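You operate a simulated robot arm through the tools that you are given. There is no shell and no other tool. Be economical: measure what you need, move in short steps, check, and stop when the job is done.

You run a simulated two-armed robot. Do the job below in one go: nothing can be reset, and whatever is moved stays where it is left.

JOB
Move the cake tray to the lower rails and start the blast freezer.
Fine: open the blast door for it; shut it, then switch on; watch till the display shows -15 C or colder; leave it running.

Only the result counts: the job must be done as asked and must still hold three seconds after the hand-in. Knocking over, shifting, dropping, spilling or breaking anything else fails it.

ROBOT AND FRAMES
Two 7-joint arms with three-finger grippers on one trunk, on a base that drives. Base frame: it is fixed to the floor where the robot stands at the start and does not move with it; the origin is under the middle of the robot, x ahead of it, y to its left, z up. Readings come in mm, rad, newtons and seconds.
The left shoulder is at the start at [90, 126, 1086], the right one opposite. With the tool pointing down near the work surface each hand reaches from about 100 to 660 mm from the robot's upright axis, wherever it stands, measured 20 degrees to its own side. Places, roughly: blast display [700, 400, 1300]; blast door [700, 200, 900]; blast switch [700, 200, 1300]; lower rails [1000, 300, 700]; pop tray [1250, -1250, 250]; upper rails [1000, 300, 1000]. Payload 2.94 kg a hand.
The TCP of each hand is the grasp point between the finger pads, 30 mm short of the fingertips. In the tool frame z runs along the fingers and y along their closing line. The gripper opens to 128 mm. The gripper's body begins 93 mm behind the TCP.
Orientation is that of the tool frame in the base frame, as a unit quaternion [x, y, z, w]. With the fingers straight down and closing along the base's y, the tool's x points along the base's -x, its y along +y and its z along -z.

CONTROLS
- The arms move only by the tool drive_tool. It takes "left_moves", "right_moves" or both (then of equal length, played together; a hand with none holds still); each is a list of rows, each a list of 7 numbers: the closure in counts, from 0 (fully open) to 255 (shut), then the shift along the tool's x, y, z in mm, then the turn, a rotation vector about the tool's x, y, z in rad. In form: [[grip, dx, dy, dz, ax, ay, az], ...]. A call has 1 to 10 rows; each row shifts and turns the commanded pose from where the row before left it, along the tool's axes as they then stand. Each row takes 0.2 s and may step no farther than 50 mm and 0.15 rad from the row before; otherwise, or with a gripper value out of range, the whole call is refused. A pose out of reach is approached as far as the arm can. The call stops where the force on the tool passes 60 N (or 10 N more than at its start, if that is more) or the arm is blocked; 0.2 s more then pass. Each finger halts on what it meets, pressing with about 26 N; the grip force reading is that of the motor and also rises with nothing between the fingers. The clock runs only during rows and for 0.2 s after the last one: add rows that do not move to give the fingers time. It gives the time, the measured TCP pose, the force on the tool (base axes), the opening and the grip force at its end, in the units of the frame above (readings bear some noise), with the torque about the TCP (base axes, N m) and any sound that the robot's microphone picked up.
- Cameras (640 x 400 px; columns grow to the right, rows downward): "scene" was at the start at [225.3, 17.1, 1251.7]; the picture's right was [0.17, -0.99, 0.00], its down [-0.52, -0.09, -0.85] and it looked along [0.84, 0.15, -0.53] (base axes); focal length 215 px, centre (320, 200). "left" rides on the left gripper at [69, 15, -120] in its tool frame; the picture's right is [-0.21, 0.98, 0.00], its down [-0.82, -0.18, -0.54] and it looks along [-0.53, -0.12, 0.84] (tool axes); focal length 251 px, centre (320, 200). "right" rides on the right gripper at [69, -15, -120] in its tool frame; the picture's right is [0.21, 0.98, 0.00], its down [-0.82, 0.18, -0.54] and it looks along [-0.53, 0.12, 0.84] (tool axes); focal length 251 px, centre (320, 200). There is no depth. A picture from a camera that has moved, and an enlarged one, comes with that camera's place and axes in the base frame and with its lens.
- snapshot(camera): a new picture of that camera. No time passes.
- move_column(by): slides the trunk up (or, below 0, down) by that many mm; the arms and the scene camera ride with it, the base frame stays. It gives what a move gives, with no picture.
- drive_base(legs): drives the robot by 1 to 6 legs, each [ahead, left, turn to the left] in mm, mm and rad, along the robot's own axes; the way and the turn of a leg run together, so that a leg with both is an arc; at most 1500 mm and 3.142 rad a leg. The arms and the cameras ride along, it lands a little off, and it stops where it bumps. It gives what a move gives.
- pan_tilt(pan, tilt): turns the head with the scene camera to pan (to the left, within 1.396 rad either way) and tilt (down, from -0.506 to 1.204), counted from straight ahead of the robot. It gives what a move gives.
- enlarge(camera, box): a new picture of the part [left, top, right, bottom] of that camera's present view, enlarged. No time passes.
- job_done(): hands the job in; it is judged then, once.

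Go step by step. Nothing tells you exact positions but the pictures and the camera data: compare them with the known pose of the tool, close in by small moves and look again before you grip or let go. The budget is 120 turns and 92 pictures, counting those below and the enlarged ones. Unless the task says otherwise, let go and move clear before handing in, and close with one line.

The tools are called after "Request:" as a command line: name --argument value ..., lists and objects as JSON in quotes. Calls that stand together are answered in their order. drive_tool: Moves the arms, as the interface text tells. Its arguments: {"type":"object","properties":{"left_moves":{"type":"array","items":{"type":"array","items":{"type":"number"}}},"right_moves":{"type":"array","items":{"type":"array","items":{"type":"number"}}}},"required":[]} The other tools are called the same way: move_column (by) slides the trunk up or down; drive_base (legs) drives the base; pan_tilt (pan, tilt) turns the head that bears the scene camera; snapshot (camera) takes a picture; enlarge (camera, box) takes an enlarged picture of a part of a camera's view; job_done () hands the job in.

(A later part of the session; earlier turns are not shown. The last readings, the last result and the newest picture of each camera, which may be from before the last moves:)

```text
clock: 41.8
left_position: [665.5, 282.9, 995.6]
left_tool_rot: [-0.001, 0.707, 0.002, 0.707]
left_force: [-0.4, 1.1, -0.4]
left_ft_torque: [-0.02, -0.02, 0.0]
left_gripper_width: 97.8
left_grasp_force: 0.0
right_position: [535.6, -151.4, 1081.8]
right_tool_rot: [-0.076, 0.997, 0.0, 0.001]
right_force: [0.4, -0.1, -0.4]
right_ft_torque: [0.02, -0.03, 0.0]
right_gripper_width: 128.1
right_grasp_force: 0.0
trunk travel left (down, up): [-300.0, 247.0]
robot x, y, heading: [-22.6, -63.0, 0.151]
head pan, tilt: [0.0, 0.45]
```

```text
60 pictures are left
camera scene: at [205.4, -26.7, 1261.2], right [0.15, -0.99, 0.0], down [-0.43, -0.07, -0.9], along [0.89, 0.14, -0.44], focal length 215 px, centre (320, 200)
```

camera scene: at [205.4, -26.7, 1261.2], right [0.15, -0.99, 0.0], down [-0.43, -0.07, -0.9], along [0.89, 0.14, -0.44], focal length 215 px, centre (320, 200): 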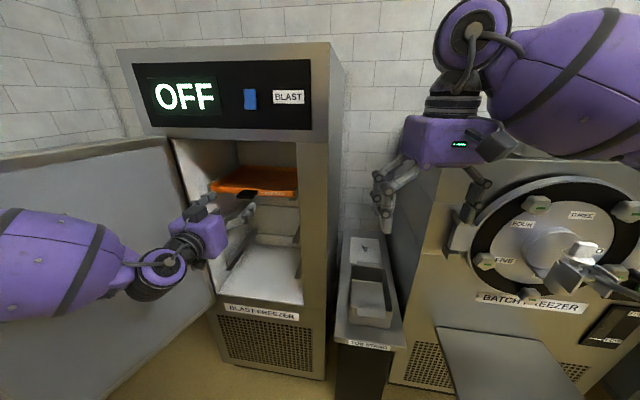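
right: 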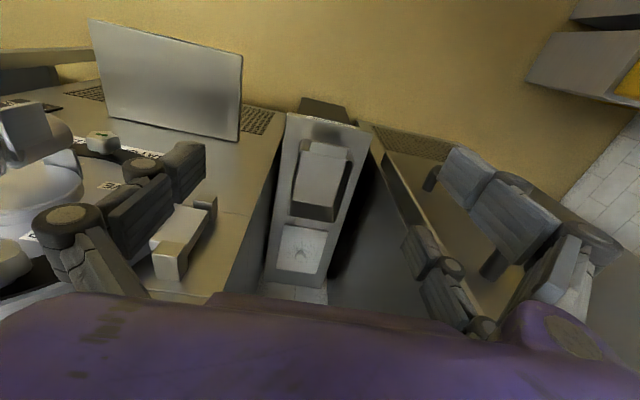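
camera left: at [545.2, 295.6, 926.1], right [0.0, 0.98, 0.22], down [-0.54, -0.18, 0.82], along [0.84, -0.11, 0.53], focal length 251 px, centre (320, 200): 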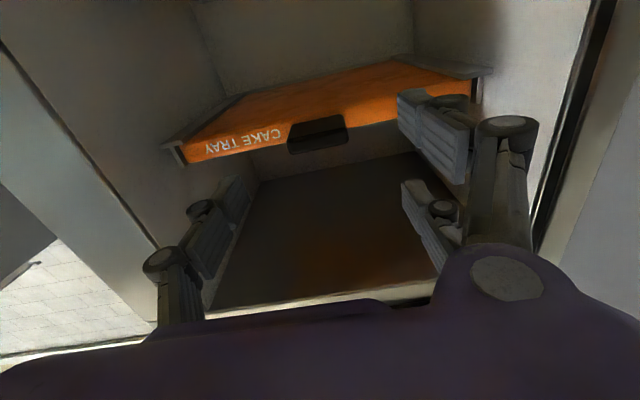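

The tab is centred between the fingers (y≈254–304). Advancing to it and closing.

Request:
drive_tool --left_moves '[[60, 0, -1, 30, 0, 0, 0], [60, 0, -1, 30, 0, 0, 0], [60, 0, -1, 25, 0, 0, 0], [60, 0, 0, 0, 0, 0, 0]]'

Request:
snapshot --camera "left"

```text
clock: 42.8
left_position: [751.1, 278.5, 996.4]
left_tool_rot: [-0.001, 0.707, 0.002, 0.707]
left_force: [-0.7, -0.1, 0.4]
left_ft_torque: [0.01, 0.01, 0.01]
left_gripper_width: 97.8
left_grasp_force: 0.0
right_position: [535.2, -151.5, 1082.6]
right_tool_rot: [-0.076, 0.997, 0.0, 0.001]
right_force: [0.6, -0.3, -0.1]
right_ft_torque: [0.02, -0.01, -0.02]
right_gripper_width: 128.0
right_grasp_force: 0.1
trunk travel left (down, up): [-300.0, 247.0]
robot x, y, heading: [-20.8, -61.9, 0.154]
head pan, tilt: [0.0, 0.45]
```

```text
59 pictures are left
camera left: at [630.2, 293.0, 926.6], right [0.0, 0.98, 0.22], down [-0.54, -0.18, 0.82], along [0.84, -0.11, 0.53], focal length 251 px, centre (320, 200)
```

left: 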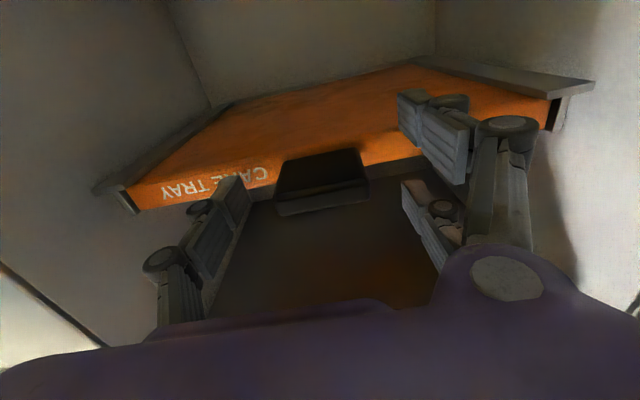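

The tab spans roughly x 741–784 and lies between the pads. Closing.

Request:
drive_tool --left_moves '[[160, 0, 0, 0, 0, 0, 0], [255, 0, 0, 0, 0, 0, 0], [255, 0, 0, 0, 0, 0, 0], [255, 0, 0, 0, 0, 0, 0]]'

Request:
snapshot --camera "left"

```text
clock: 43.8
left_position: [751.4, 254.8, 996.0]
left_tool_rot: [0.012, 0.709, -0.007, 0.705]
left_force: [-1.4, -51.9, -2.6]
left_ft_torque: [-0.26, -0.52, -1.17]
left_gripper_width: 0.4
left_grasp_force: 24.2
right_position: [535.8, -160.1, 1081.2]
right_tool_rot: [-0.075, 0.997, 0.004, 0.0]
right_force: [-0.3, -0.2, -0.4]
right_ft_torque: [0.04, 0.03, 0.03]
right_gripper_width: 127.9
right_grasp_force: 0.1
trunk travel left (down, up): [-300.0, 247.0]
robot x, y, heading: [-21.3, -66.7, 0.153]
head pan, tilt: [0.0, 0.45]
```

```text
58 pictures are left
camera left: at [631.4, 273.6, 927.9], right [0.03, 0.97, 0.22], down [-0.54, -0.17, 0.82], along [0.84, -0.14, 0.52], focal length 251 px, centre (320, 200)
```

left: 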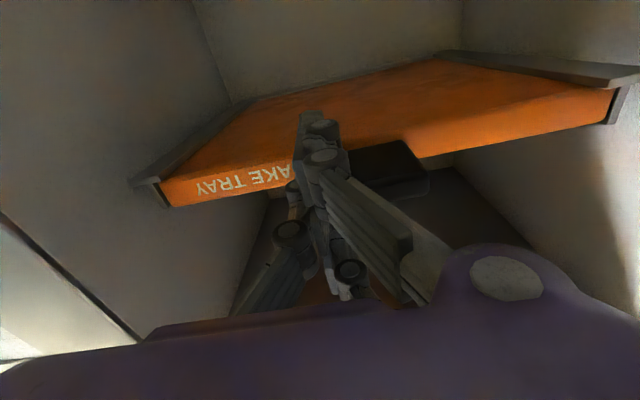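

The fingers shut beside the tab instead of around it, with sideways force. I'll reopen, back off a little and look again.

Request:
drive_tool --left_moves '[[60, 0, 0, 0, 0, 0, 0], [0, 0, 0, 0, 0, 0, 0], [0, 0, 0, 0, 0, 0, 0]]'

Request:
snapshot --camera "left"

Request:
enlarge --camera "scene" --box '[170, 130, 330, 230]'

```text
clock: 44.5
left_position: [750.3, 282.0, 994.5]
left_tool_rot: [-0.002, 0.707, 0.003, 0.707]
left_force: [0.4, -0.5, 0.1]
left_ft_torque: [0.0, 0.01, 0.01]
left_gripper_width: 127.2
left_grasp_force: 0.1
right_position: [536.8, -150.9, 1080.7]
right_tool_rot: [-0.077, 0.997, 0.0, 0.001]
right_force: [0.6, -0.5, 0.8]
right_ft_torque: [0.02, -0.01, 0.02]
right_gripper_width: 128.2
right_grasp_force: 0.0
trunk travel left (down, up): [-300.0, 247.0]
robot x, y, heading: [-20.5, -61.1, 0.154]
head pan, tilt: [0.0, 0.45]
```

```text
57 pictures are left
camera left: at [629.9, 294.8, 926.0], right [-0.01, 0.98, 0.22], down [-0.54, -0.19, 0.82], along [0.84, -0.11, 0.53], focal length 251 px, centre (320, 200)
```

left: 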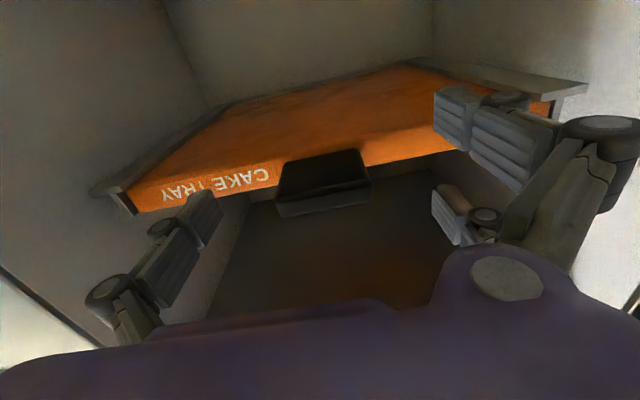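

```text
4.00 times, centred on (250, 180) of scene
camera zoom: at [205.5, -26.2, 1261.2], right [0.15, -0.99, 0.0], down [-0.43, -0.07, -0.9], along [0.89, 0.14, -0.44], focal length 860 px, centre (600, 280)
```

zoom: 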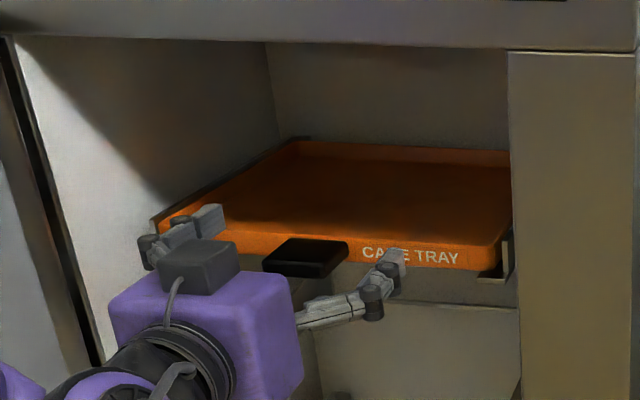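

The hand seems to have two prongs on its left side and one on its right, which would explain passing above and below the thin tab. I'll look at the hand's structure closely.

Request:
enlarge --camera "left" --box '[70, 70, 640, 350]'

Request:
enlarge --camera "scene" --box '[190, 160, 290, 230]'

Request:
enlarge --camera "scene" --box '[360, 110, 520, 260]'

```text
1.12 times, centred on (355, 210) of left
camera zoom: at [629.9, 294.8, 926.0], right [-0.01, 0.98, 0.22], down [-0.54, -0.19, 0.82], along [0.84, -0.11, 0.53], focal length 282 px, centre (281, 189)
```

zoom: 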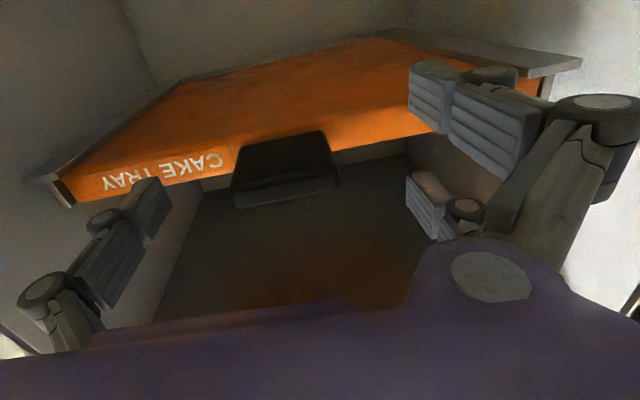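

```text
5.71 times, centred on (240, 195) of scene
camera zoom: at [205.5, -26.2, 1261.2], right [0.15, -0.99, 0.0], down [-0.43, -0.07, -0.9], along [0.89, 0.14, -0.44], focal length 1228 px, centre (777, 229)
```

zoom: 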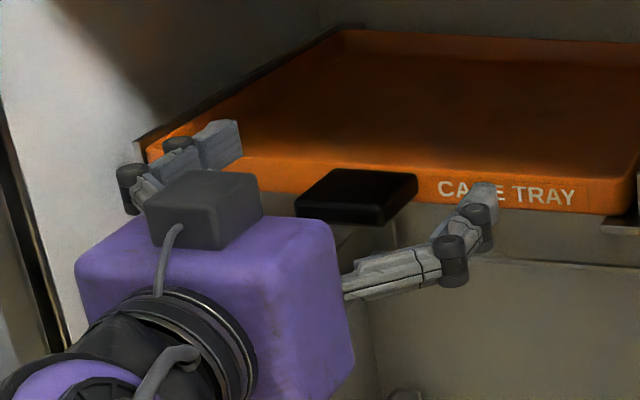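

```text
2.67 times, centred on (440, 185) of scene
camera zoom: at [205.5, -26.2, 1261.2], right [0.15, -0.99, 0.0], down [-0.43, -0.07, -0.9], along [0.89, 0.14, -0.44], focal length 573 px, centre (0, 240)
```

zoom: 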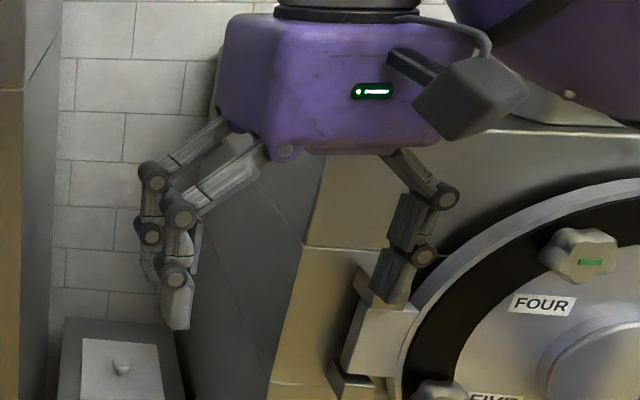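

Confirmed: two prongs (upper and lower) on the hand's +y side and one thumb opposite, so the thin tab must be clamped top to bottom. I'll back off and roll the hand 90°.

Request:
drive_tool --left_moves '[[0, 0, 0, -40, 0, 0, 0], [0, 0, 0, -40, 0, 0, 0], [0, 0, 0, -20, 0, 0, 0.15], [0, 0, 0, 0, 0, 0, 0.15], [0, 0, 0, 0, 0, 0, 0.15], [0, 0, 0, 0, 0, 0, 0.15], [0, 0, 0, 0, 0, 0, 0.15], [0, 0, 0, 0, 0, 0, 0.15], [0, 0, 0, 0, 0, 0, 0.15], [0, 0, 0, 0, 0, 0, 0.15]]'

Request:
drive_tool --left_moves '[[0, 0, 0, 0, 0, 0, 0.15], [0, 0, 0, 0, 0, 0, 0.15], [0, 0, 0, 0, 0, 0, 0.071], [0, 0, 0, 0, 0, 0, 0]]'

Request:
snapshot --camera "left"

Request:
snapshot --camera "scene"

```text
clock: 46.8
left_position: [650.6, 277.0, 995.3]
left_tool_rot: [0.399, 0.584, 0.402, 0.582]
left_force: [-0.4, 0.3, 0.1]
left_ft_torque: [-0.02, -0.02, 0.0]
left_gripper_width: 127.9
left_grasp_force: 0.1
right_position: [535.9, -152.5, 1081.0]
right_tool_rot: [-0.076, 0.997, -0.001, 0.001]
right_force: [-0.7, 0.6, 0.9]
right_ft_torque: [-0.03, -0.01, 0.01]
right_gripper_width: 128.0
right_grasp_force: 0.0
trunk travel left (down, up): [-300.0, 247.0]
robot x, y, heading: [-19.7, -62.8, 0.157]
head pan, tilt: [0.0, 0.45]
```

```text
clock: 47.8
left_position: [650.0, 278.8, 995.2]
left_tool_rot: [0.5, 0.501, 0.502, 0.498]
left_force: [-0.1, 0.2, 0.0]
left_ft_torque: [0.02, -0.04, -0.02]
left_gripper_width: 127.9
left_grasp_force: 0.1
right_position: [536.2, -150.7, 1082.2]
right_tool_rot: [-0.075, 0.997, 0.001, 0.0]
right_force: [0.8, -0.5, 0.1]
right_ft_torque: [-0.01, -0.03, 0.02]
right_gripper_width: 128.3
right_grasp_force: 0.1
trunk travel left (down, up): [-300.0, 247.0]
robot x, y, heading: [-22.1, -63.3, 0.153]
head pan, tilt: [0.0, 0.45]
```

```text
52 pictures are left
camera left: at [530.1, 346.6, 1010.1], right [0.0, -0.22, 0.98], down [-0.54, -0.82, -0.18], along [0.84, -0.52, -0.12], focal length 251 px, centre (320, 200)
```

left: 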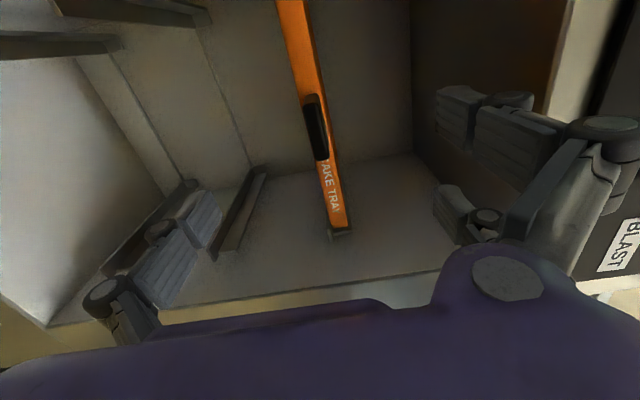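

```text
51 pictures are left
camera scene: at [205.6, -26.5, 1261.2], right [0.15, -0.99, 0.0], down [-0.43, -0.07, -0.9], along [0.89, 0.14, -0.44], focal length 215 px, centre (320, 200)
```

scene: 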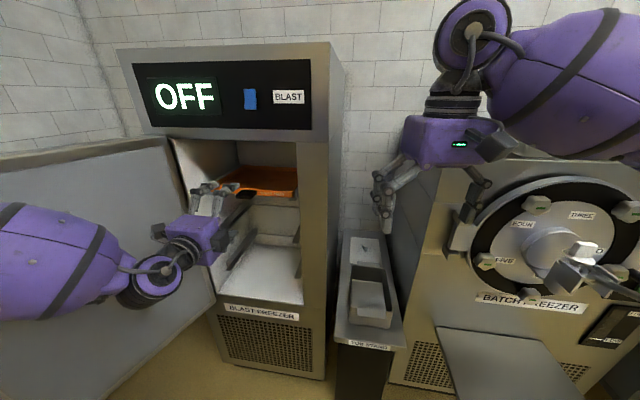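

The roll worked; the tab centre reads about y=287, z=993. I'll move onto it and check before clamping.

Request:
drive_tool --left_moves '[[90, 4, -1, 30, 0, 0, 0], [90, 4, -1, 30, 0, 0, 0], [90, 0, 0, 25, 0, 0, 0], [90, 0, 0, 0, 0, 0, 0]]'

Request:
snapshot --camera "left"

Request:
enlarge --camera "scene" --box '[170, 130, 330, 230]'

```text
clock: 48.8
left_position: [735.5, 286.1, 992.7]
left_tool_rot: [0.499, 0.501, 0.502, 0.498]
left_force: [0.1, 0.1, -0.2]
left_ft_torque: [0.01, -0.02, -0.03]
left_gripper_width: 82.8
left_grasp_force: 0.1
right_position: [535.8, -150.6, 1081.3]
right_tool_rot: [-0.076, 0.997, 0.001, 0.001]
right_force: [-0.2, -0.4, -0.1]
right_ft_torque: [0.0, 0.03, 0.01]
right_gripper_width: 128.1
right_grasp_force: 0.0
trunk travel left (down, up): [-300.0, 247.0]
robot x, y, heading: [-20.3, -61.3, 0.155]
head pan, tilt: [0.0, 0.45]
```

```text
50 pictures are left
camera left: at [614.8, 354.5, 1008.0], right [0.0, -0.21, 0.98], down [-0.54, -0.82, -0.18], along [0.84, -0.52, -0.12], focal length 251 px, centre (320, 200)
```

left: 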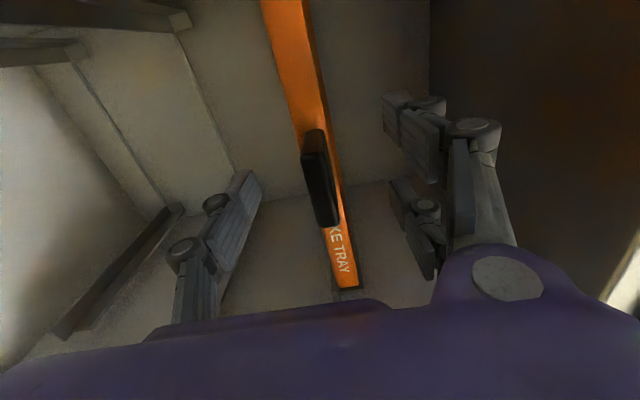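

```text
4.00 times, centred on (250, 180) of scene
camera zoom: at [205.1, -26.3, 1261.3], right [0.15, -0.99, 0.0], down [-0.43, -0.07, -0.9], along [0.89, 0.14, -0.43], focal length 860 px, centre (600, 280)
```

zoom: 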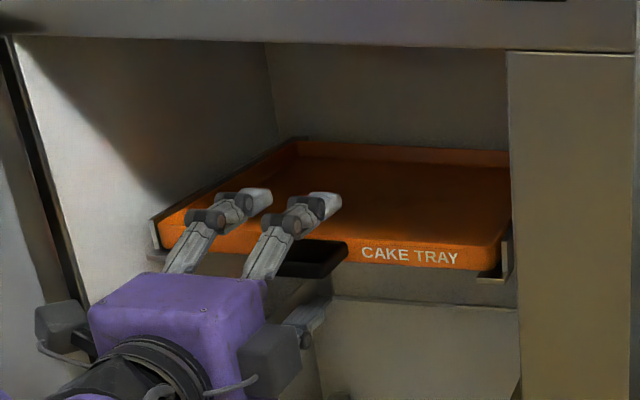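

The two prongs sit above the tab and the thumb below it. Closing now.

Request:
drive_tool --left_moves '[[140, 3, 0, 5, 0, 0, 0], [190, 0, 0, 0, 0, 0, 0], [230, 0, 0, 0, 0, 0, 0], [255, 0, 0, 0, 0, 0, 0], [255, 0, 0, 0, 0, 0, 0]]'

Request:
snapshot --camera "left"

```text
clock: 50.0
left_position: [741.3, 289.6, 994.3]
left_tool_rot: [0.499, 0.501, 0.501, 0.499]
left_force: [-0.4, 0.3, 0.9]
left_ft_torque: [-0.16, -0.03, -0.11]
left_gripper_width: 13.9
left_grasp_force: 25.8
right_position: [536.4, -152.1, 1081.9]
right_tool_rot: [-0.076, 0.997, 0.0, 0.002]
right_force: [0.1, -0.3, 0.4]
right_ft_torque: [0.02, -0.01, 0.0]
right_gripper_width: 128.0
right_grasp_force: 0.0
trunk travel left (down, up): [-300.0, 247.0]
robot x, y, heading: [-20.0, -61.7, 0.152]
head pan, tilt: [0.0, 0.45]
```

```text
48 pictures are left
camera left: at [620.3, 357.3, 1008.1], right [0.0, -0.22, 0.98], down [-0.54, -0.82, -0.18], along [0.84, -0.52, -0.12], focal length 251 px, centre (320, 200)
```

left: 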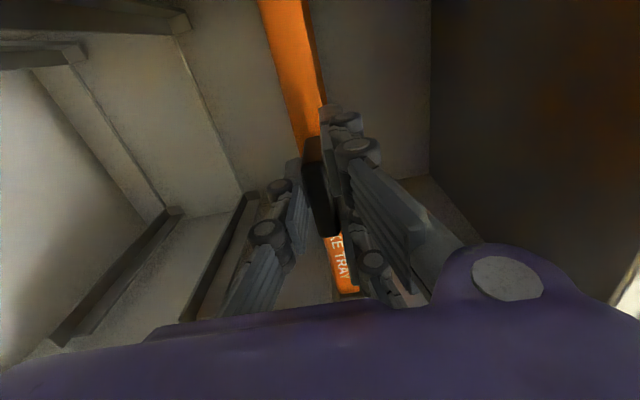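

The tab is firmly clamped (14 mm, balanced forces). I'll pull the tray out 100 mm along −x with the base and read the load.

Request:
drive_base --legs '[[-49.4, 7.6, 0], [-49.4, 7.6, 0]]'

Request:
snapshot --camera "scene"

```text
clock: 51.4
left_position: [640.0, 290.0, 992.2]
left_tool_rot: [0.499, 0.502, 0.501, 0.498]
left_force: [-0.1, 0.2, -0.5]
left_ft_torque: [-0.1, 0.14, -0.06]
left_gripper_width: 14.0
left_grasp_force: 25.9
right_position: [435.0, -150.6, 1082.6]
right_tool_rot: [-0.077, 0.997, 0.0, 0.001]
right_force: [-1.4, 0.0, 0.0]
right_ft_torque: [0.02, -0.08, -0.03]
right_gripper_width: 127.9
right_grasp_force: 0.1
trunk travel left (down, up): [-300.0, 247.0]
robot x, y, heading: [-118.6, -61.5, 0.155]
head pan, tilt: [0.0, 0.45]
```

```text
47 pictures are left
camera scene: at [104.7, -26.5, 1261.3], right [0.15, -0.99, 0.0], down [-0.43, -0.07, -0.9], along [0.89, 0.14, -0.43], focal length 215 px, centre (320, 200)
```

scene: 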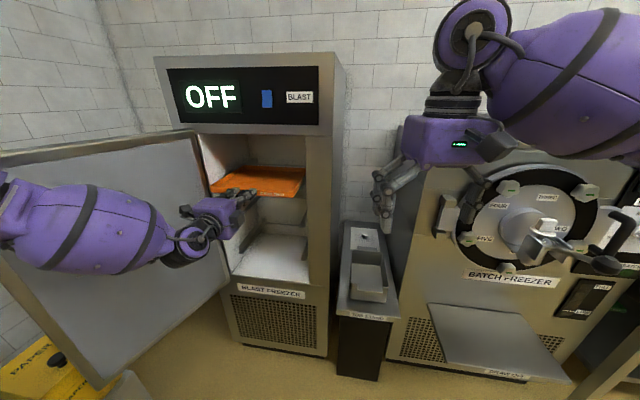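

The tray slid 100 mm. I'll lift its front a few mm to gauge the weight and how well the clamp holds it.

Request:
drive_tool --left_moves '[[255, 0, 4, 0, 0, 0, 0], [255, 0, 4, 0, 0, 0, 0], [255, 0, 0, 0, 0, 0, 0]]'

Request:
enlarge --camera "scene" --box '[180, 140, 330, 240]'

```text
clock: 52.2
left_position: [640.4, 289.4, 999.5]
left_tool_rot: [0.5, 0.502, 0.501, 0.497]
left_force: [0.5, -0.1, -1.1]
left_ft_torque: [-0.07, 0.16, -0.01]
left_gripper_width: 13.8
left_grasp_force: 25.8
right_position: [437.4, -151.5, 1082.0]
right_tool_rot: [-0.077, 0.997, 0.0, 0.002]
right_force: [0.0, 0.0, -1.1]
right_ft_torque: [-0.01, 0.01, 0.0]
right_gripper_width: 127.9
right_grasp_force: 0.1
trunk travel left (down, up): [-300.0, 247.0]
robot x, y, heading: [-124.5, -65.8, 0.154]
head pan, tilt: [0.0, 0.45]
```

```text
4.00 times, centred on (255, 190) of scene
camera zoom: at [106.1, -26.5, 1261.1], right [0.15, -0.99, 0.0], down [-0.43, -0.07, -0.9], along [0.89, 0.14, -0.44], focal length 860 px, centre (580, 240)
```

zoom: 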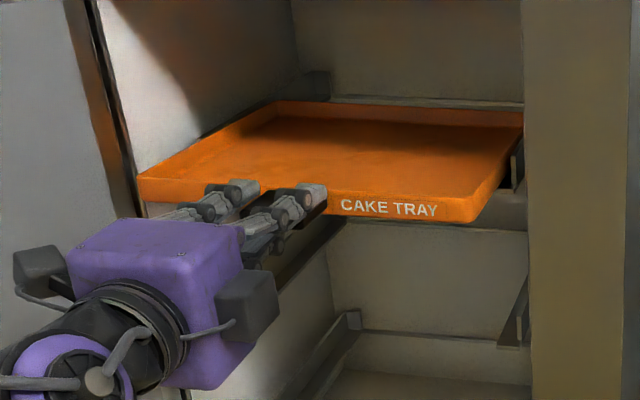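

The tray is light (about 1 N at the hand). I'll continue pulling out in stages while watching for droop.

Request:
drive_base --legs '[[-49.4, 7.6, 0], [-49.4, 7.6, 0]]'

Request:
enlarge --camera "scene" --box '[180, 140, 330, 240]'

```text
clock: 53.6
left_position: [540.9, 289.4, 999.0]
left_tool_rot: [0.5, 0.501, 0.501, 0.498]
left_force: [0.0, 0.2, -1.3]
left_ft_torque: [0.03, 0.37, -0.01]
left_gripper_width: 14.0
left_grasp_force: 26.0
right_position: [336.6, -151.3, 1083.0]
right_tool_rot: [-0.077, 0.997, 0.0, 0.001]
right_force: [-0.4, -0.2, -0.2]
right_ft_torque: [-0.04, -0.1, 0.0]
right_gripper_width: 128.1
right_grasp_force: 0.0
trunk travel left (down, up): [-300.0, 247.0]
robot x, y, heading: [-221.5, -65.3, 0.154]
head pan, tilt: [0.0, 0.45]
```

```text
4.00 times, centred on (255, 190) of scene
camera zoom: at [5.8, -26.4, 1261.4], right [0.15, -0.99, 0.0], down [-0.43, -0.07, -0.9], along [0.89, 0.14, -0.43], focal length 860 px, centre (580, 240)
```

zoom: 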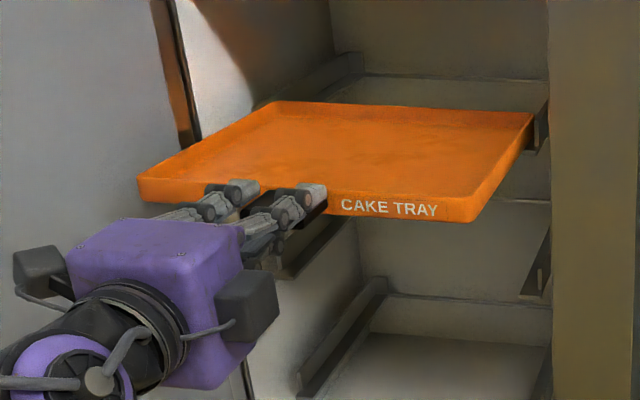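

The tray stays level in the clamp. I'll bring it fully clear of the rails.

Request:
drive_base --legs '[[-49.4, 7.6, 0], [-49.4, 7.6, 0]]'

Request:
drive_base --legs '[[-49.4, 7.6, 0], [-20, 3, 0]]'

Request:
snapshot --camera "scene"

Request:
snapshot --camera "left"

```text
clock: 55.1
left_position: [440.9, 289.0, 999.9]
left_tool_rot: [0.499, 0.501, 0.501, 0.498]
left_force: [-0.7, -0.5, -1.3]
left_ft_torque: [0.01, 0.43, 0.0]
left_gripper_width: 13.6
left_grasp_force: 25.7
right_position: [235.9, -151.0, 1082.1]
right_tool_rot: [-0.077, 0.997, 0.0, 0.002]
right_force: [-0.9, -0.1, 0.8]
right_ft_torque: [-0.02, -0.07, -0.02]
right_gripper_width: 128.1
right_grasp_force: 0.1
trunk travel left (down, up): [-300.0, 247.0]
robot x, y, heading: [-319.6, -62.1, 0.155]
head pan, tilt: [0.0, 0.45]
```

```text
clock: 56.4
left_position: [373.0, 288.7, 997.5]
left_tool_rot: [0.501, 0.502, 0.499, 0.498]
left_force: [0.7, -0.2, -2.5]
left_ft_torque: [0.0, 0.36, 0.0]
left_gripper_width: 14.1
left_grasp_force: 25.9
right_position: [169.7, -151.1, 1081.2]
right_tool_rot: [-0.076, 0.997, 0.001, 0.0]
right_force: [0.3, 0.8, 0.3]
right_ft_torque: [0.02, 0.04, -0.01]
right_gripper_width: 127.8
right_grasp_force: 0.1
trunk travel left (down, up): [-300.0, 247.0]
robot x, y, heading: [-392.3, -62.8, 0.153]
head pan, tilt: [0.0, 0.45]
```

```text
44 pictures are left
camera scene: at [-161.0, -26.6, 1260.7], right [0.15, -0.99, 0.0], down [-0.43, -0.07, -0.9], along [0.89, 0.14, -0.44], focal length 215 px, centre (320, 200)
```

scene: 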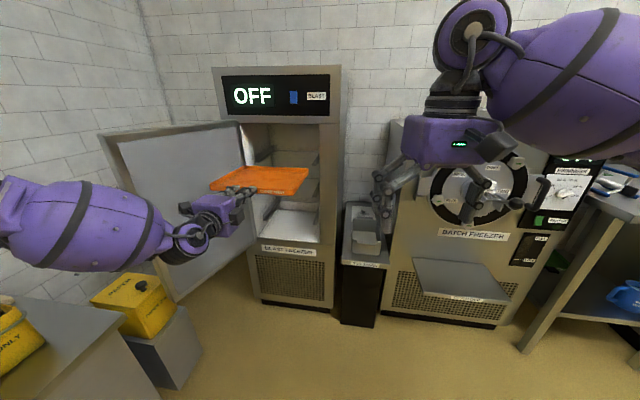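

```text
43 pictures are left
camera left: at [253.0, 357.2, 1013.6], right [0.01, -0.22, 0.98], down [-0.54, -0.82, -0.18], along [0.84, -0.52, -0.12], focal length 251 px, centre (320, 200)
```

left: 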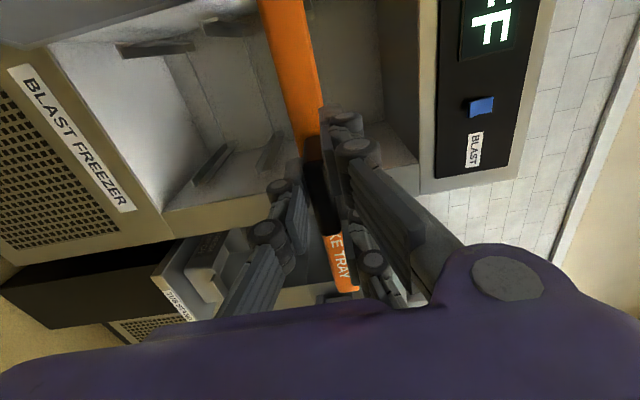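

The tray is free and level at x≈373 (tab). Now I'll measure the lower rails' height precisely.

Request:
enlarge --camera "scene" --box '[225, 110, 345, 260]'

```text
2.67 times, centred on (285, 185) of scene
camera zoom: at [-161.0, -26.6, 1260.7], right [0.15, -0.99, 0.0], down [-0.43, -0.07, -0.9], along [0.89, 0.14, -0.44], focal length 573 px, centre (413, 240)
```

zoom: 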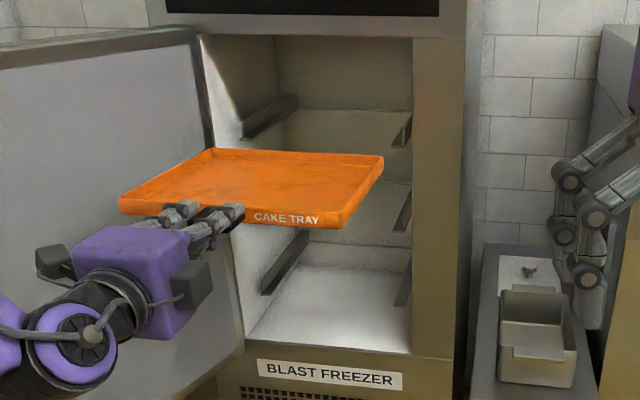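

The rails are spaced about 157 mm, so the bottom pair lies about 313 mm below the top pair; the tab should rest near z≈679. I'll lower the trunk 290 mm, having first tucked the right hand back and up.

Request:
drive_tool --right_moves '[[0, 25, 0, -35, 0, 0, 0], [0, 25, 0, -35, 0, 0, 0], [0, 25, 0, -35, 0, 0, 0], [0, 25, 0, -35, 0, 0, 0]]'

Request:
move_column --by -150

Request:
move_column --by -140

Request:
snapshot --camera "scene"

```text
clock: 57.4
left_position: [371.2, 289.8, 1000.1]
left_tool_rot: [0.5, 0.502, 0.5, 0.498]
left_force: [-0.8, -0.1, -2.4]
left_ft_torque: [0.04, 0.38, 0.02]
left_gripper_width: 13.7
left_grasp_force: 25.8
right_position: [66.8, -166.3, 1222.1]
right_tool_rot: [-0.076, 0.997, 0.0, 0.001]
right_force: [0.8, 0.3, 0.7]
right_ft_torque: [0.02, -0.06, 0.01]
right_gripper_width: 128.2
right_grasp_force: 0.0
trunk travel left (down, up): [-300.0, 247.0]
robot x, y, heading: [-393.7, -66.0, 0.157]
head pan, tilt: [0.0, 0.45]
```

```text
clock: 59.2
left_position: [371.1, 288.5, 849.6]
left_tool_rot: [0.5, 0.502, 0.5, 0.497]
left_force: [0.9, 0.5, -2.9]
left_ft_torque: [0.04, 0.34, 0.01]
left_gripper_width: 13.9
left_grasp_force: 26.0
right_position: [90.3, -163.1, 1050.2]
right_tool_rot: [-0.076, 0.997, -0.001, -0.025]
right_force: [-0.7, 0.9, -0.2]
right_ft_torque: [0.03, -0.01, 0.0]
right_gripper_width: 128.3
right_grasp_force: 0.1
trunk travel left (down, up): [-150.0, 397.0]
robot x, y, heading: [-388.4, -61.4, 0.154]
head pan, tilt: [0.0, 0.45]
```

```text
clock: 60.8
left_position: [372.2, 288.2, 708.7]
left_tool_rot: [0.5, 0.502, 0.501, 0.498]
left_force: [-0.5, 0.0, -2.2]
left_ft_torque: [0.01, 0.36, -0.01]
left_gripper_width: 13.7
left_grasp_force: 26.4
right_position: [134.1, -157.0, 886.4]
right_tool_rot: [-0.077, 0.995, -0.003, -0.066]
right_force: [-0.6, 0.1, 0.2]
right_ft_torque: [0.01, 0.0, 0.03]
right_gripper_width: 128.4
right_grasp_force: 0.0
trunk travel left (down, up): [-10.0, 537.0]
robot x, y, heading: [-389.4, -63.5, 0.15]
head pan, tilt: [0.0, 0.45]
```

```text
41 pictures are left
camera scene: at [-69.0, -12.2, 956.8], right [0.15, -0.99, 0.0], down [-0.43, -0.07, -0.9], along [0.89, 0.14, -0.44], focal length 215 px, centre (320, 200)
```

scene: 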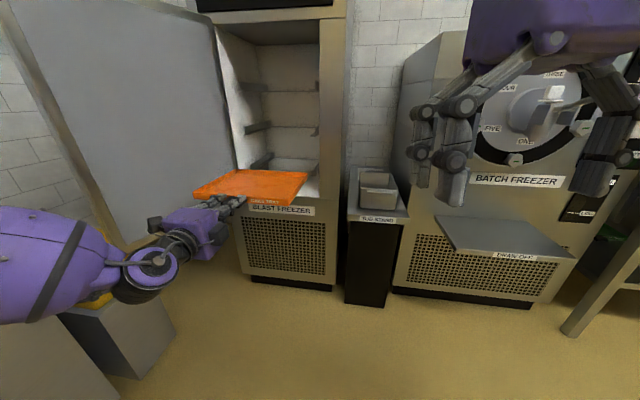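

The tray is still level at z≈709. I'll drive it toward the opening, stop just before the rails and check the height.

Request:
drive_base --legs '[[49.4, -7.3, 0], [29.7, -4.0, 0]]'

Request:
enlarge --camera "scene" --box '[180, 60, 360, 240]'

Request:
snapshot --camera "left"

```text
clock: 62.2
left_position: [452.5, 289.6, 707.6]
left_tool_rot: [0.501, 0.502, 0.5, 0.497]
left_force: [0.2, -0.3, -2.5]
left_ft_torque: [0.01, 0.32, -0.01]
left_gripper_width: 13.9
left_grasp_force: 25.7
right_position: [213.9, -155.4, 884.9]
right_tool_rot: [-0.076, 0.995, -0.004, -0.066]
right_force: [0.9, 0.6, -0.1]
right_ft_torque: [0.02, 0.04, 0.01]
right_gripper_width: 127.9
right_grasp_force: 0.0
trunk travel left (down, up): [-10.0, 537.0]
robot x, y, heading: [-309.5, -61.7, 0.151]
head pan, tilt: [0.0, 0.45]
```

```text
2.22 times, centred on (270, 150) of scene
camera zoom: at [11.5, -11.5, 956.4], right [0.15, -0.99, 0.0], down [-0.43, -0.07, -0.9], along [0.89, 0.14, -0.44], focal length 478 px, centre (431, 311)
```

zoom: 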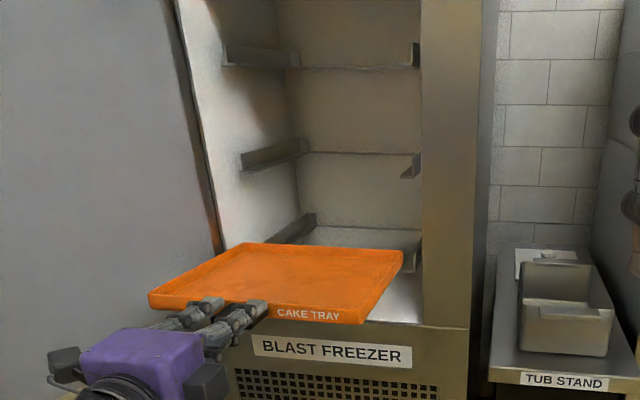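

```text
39 pictures are left
camera left: at [331.9, 357.7, 723.9], right [0.01, -0.22, 0.98], down [-0.54, -0.82, -0.18], along [0.84, -0.52, -0.12], focal length 251 px, centre (320, 200)
```

left: 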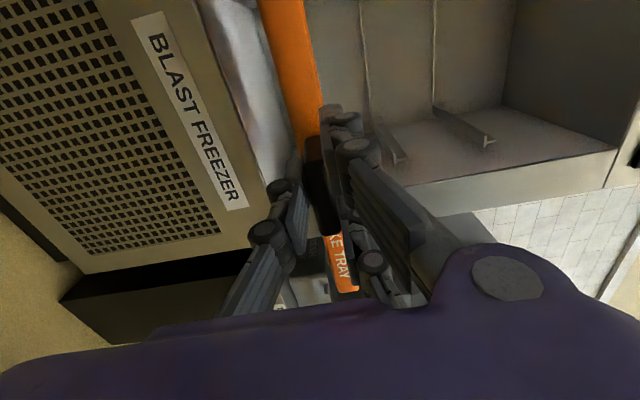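

The lower rails' feet come out about 309–313 mm below the upper ones, so the tab should rest near z≈681. I'll lower the tray 12 mm and feed it in partway.

Request:
drive_tool --left_moves '[[255, 0, -6, 0, 0, 0, 0], [255, 0, -6, 0, 0, 0, 0], [255, 0, 0, 0, 0, 0, 0]]'

Request:
drive_base --legs '[[49.4, -7.5, 0], [20, -3, 0]]'

Request:
enlarge --camera "scene" --box '[180, 100, 360, 240]'

```text
clock: 63.0
left_position: [450.9, 289.6, 697.0]
left_tool_rot: [0.501, 0.502, 0.5, 0.497]
left_force: [0.5, -0.1, -2.9]
left_ft_torque: [0.02, 0.35, -0.02]
left_gripper_width: 13.9
left_grasp_force: 25.8
right_position: [213.3, -156.0, 885.3]
right_tool_rot: [-0.076, 0.995, -0.004, -0.065]
right_force: [-0.1, 0.0, -0.5]
right_ft_torque: [0.03, 0.01, 0.01]
right_gripper_width: 128.3
right_grasp_force: 0.1
trunk travel left (down, up): [-10.0, 537.0]
robot x, y, heading: [-312.0, -59.3, 0.152]
head pan, tilt: [0.0, 0.45]
```

```text
clock: 64.3
left_position: [522.6, 290.2, 696.1]
left_tool_rot: [0.501, 0.503, 0.5, 0.497]
left_force: [-0.7, 0.5, -2.8]
left_ft_torque: [0.0, 0.35, -0.02]
left_gripper_width: 13.8
left_grasp_force: 25.7
right_position: [285.6, -155.4, 883.9]
right_tool_rot: [-0.075, 0.995, -0.004, -0.067]
right_force: [0.3, 1.2, -0.8]
right_ft_torque: [-0.01, 0.06, -0.02]
right_gripper_width: 128.0
right_grasp_force: 0.0
trunk travel left (down, up): [-10.0, 537.0]
robot x, y, heading: [-236.0, -63.4, 0.154]
head pan, tilt: [0.0, 0.45]
```

```text
2.86 times, centred on (270, 170) of scene
camera zoom: at [81.6, -11.2, 956.4], right [0.15, -0.99, 0.0], down [-0.43, -0.07, -0.9], along [0.89, 0.14, -0.44], focal length 614 px, centre (463, 286)
```

zoom: 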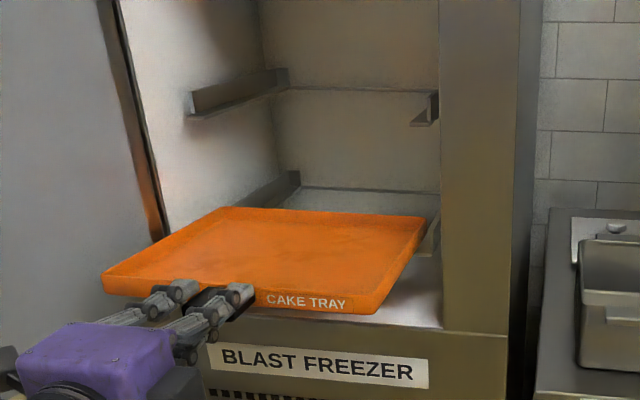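

No contact so far and it looks centred. Continuing the insertion.

Request:
drive_base --legs '[[49.4, -7.5, 0], [49.4, -7.5, 0]]'

Request:
enlarge --camera "scene" --box '[180, 100, 360, 260]'

Request:
snapshot --camera "left"

```text
clock: 65.8
left_position: [622.5, 290.6, 697.4]
left_tool_rot: [0.501, 0.501, 0.5, 0.497]
left_force: [0.2, -2.1, -2.0]
left_ft_torque: [-0.01, 0.33, -0.37]
left_gripper_width: 13.9
left_grasp_force: 25.6
right_position: [383.2, -155.0, 884.9]
right_tool_rot: [-0.076, 0.995, -0.003, -0.066]
right_force: [-0.1, 0.1, -0.5]
right_ft_torque: [0.01, 0.01, 0.01]
right_gripper_width: 128.0
right_grasp_force: 0.0
trunk travel left (down, up): [-10.0, 537.0]
robot x, y, heading: [-141.0, -63.8, 0.158]
head pan, tilt: [0.0, 0.45]
```

```text
2.50 times, centred on (270, 180) of scene
camera zoom: at [180.9, -11.0, 956.6], right [0.15, -0.99, 0.0], down [-0.43, -0.07, -0.9], along [0.89, 0.14, -0.44], focal length 537 px, centre (445, 250)
```

zoom: 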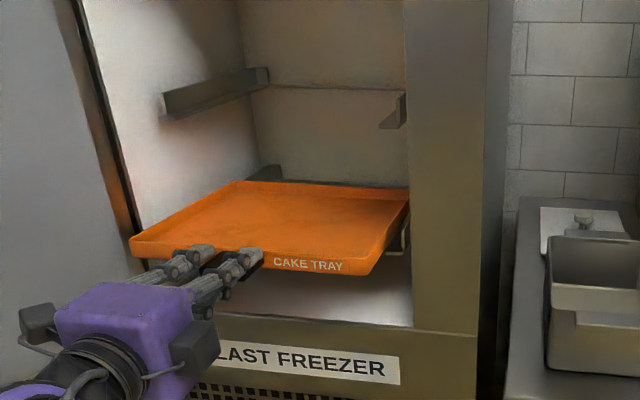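

```text
36 pictures are left
camera left: at [501.0, 358.5, 712.3], right [0.01, -0.22, 0.98], down [-0.54, -0.82, -0.18], along [0.84, -0.52, -0.12], focal length 251 px, centre (320, 200)
```

left: 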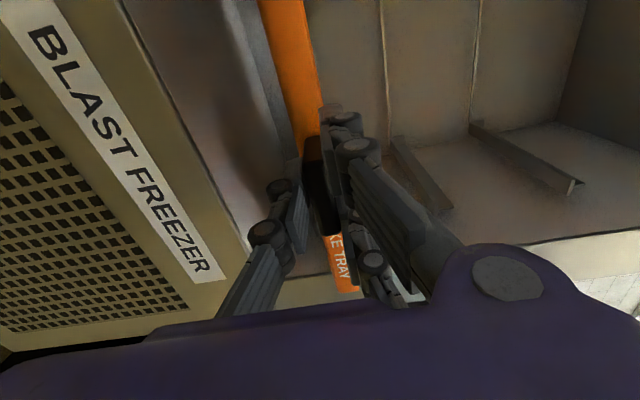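

There's a slight sideways touch on the left flank, so the tray is inside the rails. I'll shift 2 mm right and lower until it rests.

Request:
drive_tool --left_moves '[[255, -2, 0, 0, 0, 0, 0], [255, 0, -4, 0, 0, 0, 0], [255, 0, -4, 0, 0, 0, 0], [255, 0, 0, 0, 0, 0, 0]]'

```text
clock: 66.8
left_position: [620.5, 289.0, 688.4]
left_tool_rot: [0.501, 0.501, 0.5, 0.498]
left_force: [1.3, -0.5, -2.1]
left_ft_torque: [0.01, 0.35, -0.01]
left_gripper_width: 13.7
left_grasp_force: 26.0
right_position: [383.7, -154.3, 885.0]
right_tool_rot: [-0.077, 0.995, -0.003, -0.066]
right_force: [0.4, 0.8, 0.0]
right_ft_torque: [0.0, 0.01, 0.01]
right_gripper_width: 128.0
right_grasp_force: 0.0
trunk travel left (down, up): [-10.0, 537.0]
robot x, y, heading: [-141.7, -63.1, 0.157]
head pan, tilt: [0.0, 0.45]
```

Request:
drive_tool --left_moves '[[255, 0, -3, 0, 0, 0, 0], [255, 0, -3, 0, 0, 0, 0], [255, 0, 0, 0, 0, 0, 0]]'

Request:
enlarge --camera "scene" --box '[200, 140, 360, 260]'

```text
clock: 67.5
left_position: [620.4, 286.7, 682.4]
left_tool_rot: [0.501, 0.501, 0.5, 0.497]
left_force: [0.1, 0.8, -3.1]
left_ft_torque: [0.03, 0.35, 0.01]
left_gripper_width: 13.7
left_grasp_force: 26.3
right_position: [382.4, -154.5, 885.5]
right_tool_rot: [-0.077, 0.995, -0.003, -0.066]
right_force: [-0.1, 0.5, 0.0]
right_ft_torque: [0.02, -0.01, 0.02]
right_gripper_width: 128.0
right_grasp_force: 0.0
trunk travel left (down, up): [-10.0, 537.0]
robot x, y, heading: [-134.1, -63.9, 0.146]
head pan, tilt: [0.0, 0.45]
```

```text
3.33 times, centred on (280, 200) of scene
camera zoom: at [180.5, -10.8, 956.7], right [0.15, -0.99, 0.0], down [-0.43, -0.07, -0.9], along [0.89, 0.14, -0.44], focal length 716 px, centre (453, 200)
```

zoom: 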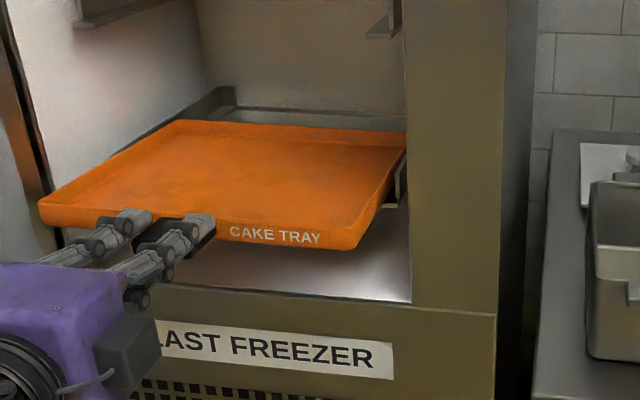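

Still unsupported at z=682; it looks just above the feet. Lowering further in small steps.

Request:
drive_tool --left_moves '[[255, 0, -2, 0, 0, 0, 0], [255, 0, -2, 0, 0, 0, 0], [255, 0, 0, 0, 0, 0, 0]]'

Request:
drive_tool --left_moves '[[255, 0, -2, 0, 0, 0, 0], [255, 0, -2, 0, 0, 0, 0], [255, 0, 0, 0, 0, 0, 0]]'

```text
clock: 68.3
left_position: [620.5, 288.3, 679.0]
left_tool_rot: [0.5, 0.501, 0.501, 0.497]
left_force: [-0.5, -0.4, -1.5]
left_ft_torque: [-0.21, -0.07, -0.06]
left_gripper_width: 14.2
left_grasp_force: 26.0
right_position: [383.9, -154.7, 885.7]
right_tool_rot: [-0.076, 0.995, -0.003, -0.066]
right_force: [-0.4, -0.1, -0.8]
right_ft_torque: [-0.01, -0.01, 0.01]
right_gripper_width: 128.3
right_grasp_force: 0.2
trunk travel left (down, up): [-10.0, 537.0]
robot x, y, heading: [-137.0, -62.0, 0.155]
head pan, tilt: [0.0, 0.45]
```

```text
clock: 69.2
left_position: [620.4, 288.8, 674.4]
left_tool_rot: [0.501, 0.501, 0.501, 0.498]
left_force: [-0.4, -1.0, -1.1]
left_ft_torque: [-0.18, -0.02, -0.16]
left_gripper_width: 13.7
left_grasp_force: 26.5
right_position: [383.0, -155.0, 887.4]
right_tool_rot: [-0.077, 0.995, -0.004, -0.065]
right_force: [0.2, 0.0, 0.0]
right_ft_torque: [0.0, -0.01, 0.02]
right_gripper_width: 128.0
right_grasp_force: 0.0
trunk travel left (down, up): [-10.0, 537.0]
robot x, y, heading: [-144.1, -57.9, 0.155]
head pan, tilt: [0.0, 0.45]
```

It touched down at about z=679 (the torque vanished). I'll raise back to 678 and slide it in 70 mm.

Request:
drive_tool --left_moves '[[255, 0, 4, 0, 0, 0, 0], [255, 0, 0, 0, 0, 0, 0]]'

Request:
drive_base --legs '[[49.4, -7.6, 0], [20, -3.1, 0]]'

Request:
enlarge --camera "scene" --box '[180, 130, 360, 270]'

```text
clock: 69.8
left_position: [621.2, 289.9, 678.2]
left_tool_rot: [0.5, 0.503, 0.5, 0.497]
left_force: [-1.1, 0.8, -1.5]
left_ft_torque: [-0.08, 0.15, 0.06]
left_gripper_width: 13.5
left_grasp_force: 26.5
right_position: [383.7, -155.0, 885.7]
right_tool_rot: [-0.077, 0.995, -0.004, -0.066]
right_force: [-0.1, -0.1, -0.6]
right_ft_torque: [0.02, -0.01, -0.01]
right_gripper_width: 128.1
right_grasp_force: 0.0
trunk travel left (down, up): [-10.0, 537.0]
robot x, y, heading: [-141.5, -61.1, 0.154]
head pan, tilt: [0.0, 0.45]
```

```text
clock: 71.1
left_position: [690.8, 287.6, 678.0]
left_tool_rot: [0.501, 0.502, 0.5, 0.497]
left_force: [-0.5, -0.5, -1.5]
left_ft_torque: [-0.23, -0.1, -0.07]
left_gripper_width: 13.9
left_grasp_force: 25.6
right_position: [454.3, -154.4, 884.6]
right_tool_rot: [-0.077, 0.995, -0.003, -0.066]
right_force: [0.6, 0.2, 1.0]
right_ft_torque: [-0.02, 0.02, -0.04]
right_gripper_width: 127.9
right_grasp_force: 0.0
trunk travel left (down, up): [-10.0, 537.0]
robot x, y, heading: [-73.9, -62.9, 0.155]
head pan, tilt: [0.0, 0.45]
```

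```text
2.86 times, centred on (270, 200) of scene
camera zoom: at [250.9, -10.7, 956.6], right [0.15, -0.99, 0.0], down [-0.43, -0.07, -0.9], along [0.89, 0.14, -0.44], focal length 614 px, centre (463, 200)
```

zoom: 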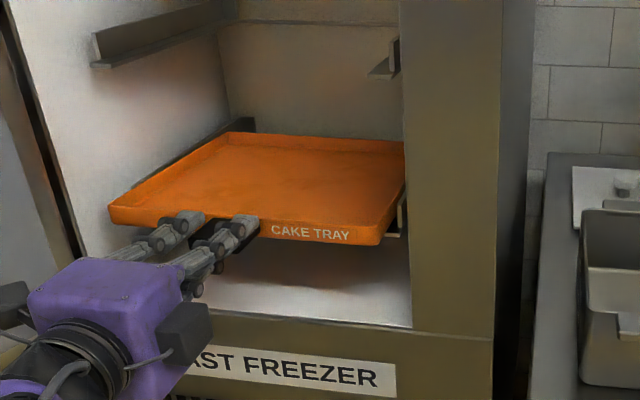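

Sliding smoothly on the rails. Pushing the last 50 mm to match its original depth (hand x≈741).

Request:
drive_base --legs '[[49.4, -7.6, 0]]'

Request:
enlarge --camera "scene" --box '[180, 130, 360, 290]'

```text
clock: 72.0
left_position: [741.2, 289.2, 678.9]
left_tool_rot: [0.5, 0.502, 0.5, 0.498]
left_force: [-0.1, -0.5, -2.2]
left_ft_torque: [-0.12, 0.03, 0.05]
left_gripper_width: 13.7
left_grasp_force: 25.7
right_position: [503.0, -154.4, 885.0]
right_tool_rot: [-0.075, 0.995, -0.004, -0.066]
right_force: [-0.3, 0.2, 0.7]
right_ft_torque: [-0.01, 0.0, 0.02]
right_gripper_width: 128.0
right_grasp_force: 0.1
trunk travel left (down, up): [-10.0, 537.0]
robot x, y, heading: [-20.3, -60.3, 0.155]
head pan, tilt: [0.0, 0.45]
```

```text
2.50 times, centred on (270, 210) of scene
camera zoom: at [300.4, -10.9, 956.7], right [0.15, -0.99, 0.0], down [-0.43, -0.07, -0.9], along [0.89, 0.14, -0.44], focal length 537 px, centre (445, 175)
```

zoom: 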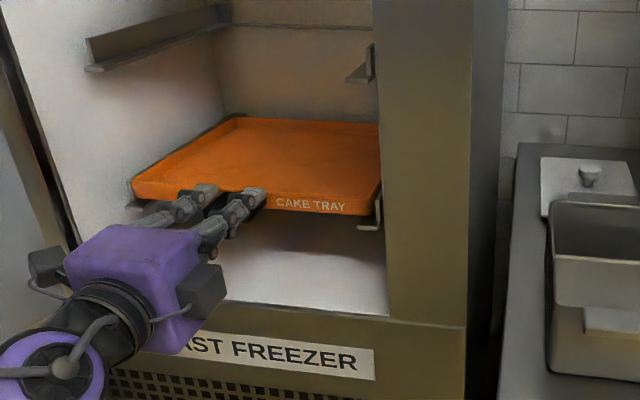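

The tray is in at its original depth on the bottom rails. I'll release it and back the hand straight out.

Request:
drive_tool --left_moves '[[200, 0, 0, 0, 0, 0, 0], [120, 0, 0, 0, 0, 0, 0], [80, 0, 0, 0, 0, 0, 0], [80, 0, 0, 0, 0, 0, 0], [80, 0, 0, -30, 0, 0, 0], [80, 0, 0, -40, 0, 0, 0], [80, 0, 0, -40, 0, 0, 0]]'

Request:
enlarge --camera "scene" --box '[180, 130, 360, 290]'

```text
clock: 73.6
left_position: [630.2, 289.4, 679.7]
left_tool_rot: [0.499, 0.502, 0.5, 0.499]
left_force: [0.1, 0.2, 0.3]
left_ft_torque: [-0.02, 0.03, 0.01]
left_gripper_width: 87.8
left_grasp_force: 0.0
right_position: [502.9, -154.4, 885.9]
right_tool_rot: [-0.076, 0.995, -0.003, -0.064]
right_force: [0.1, -0.1, 0.1]
right_ft_torque: [-0.02, -0.03, -0.01]
right_gripper_width: 128.1
right_grasp_force: 0.0
trunk travel left (down, up): [-10.0, 537.0]
robot x, y, heading: [-18.5, -63.9, 0.154]
head pan, tilt: [0.0, 0.45]
```

```text
2.50 times, centred on (270, 210) of scene
camera zoom: at [299.7, -10.8, 956.9], right [0.15, -0.99, 0.0], down [-0.43, -0.07, -0.9], along [0.89, 0.14, -0.43], focal length 537 px, centre (445, 175)
```

zoom: 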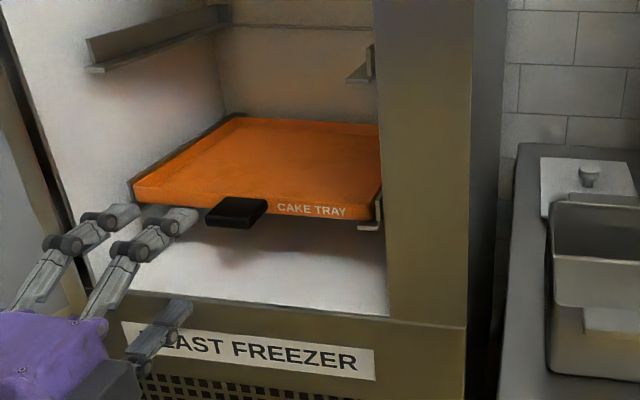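

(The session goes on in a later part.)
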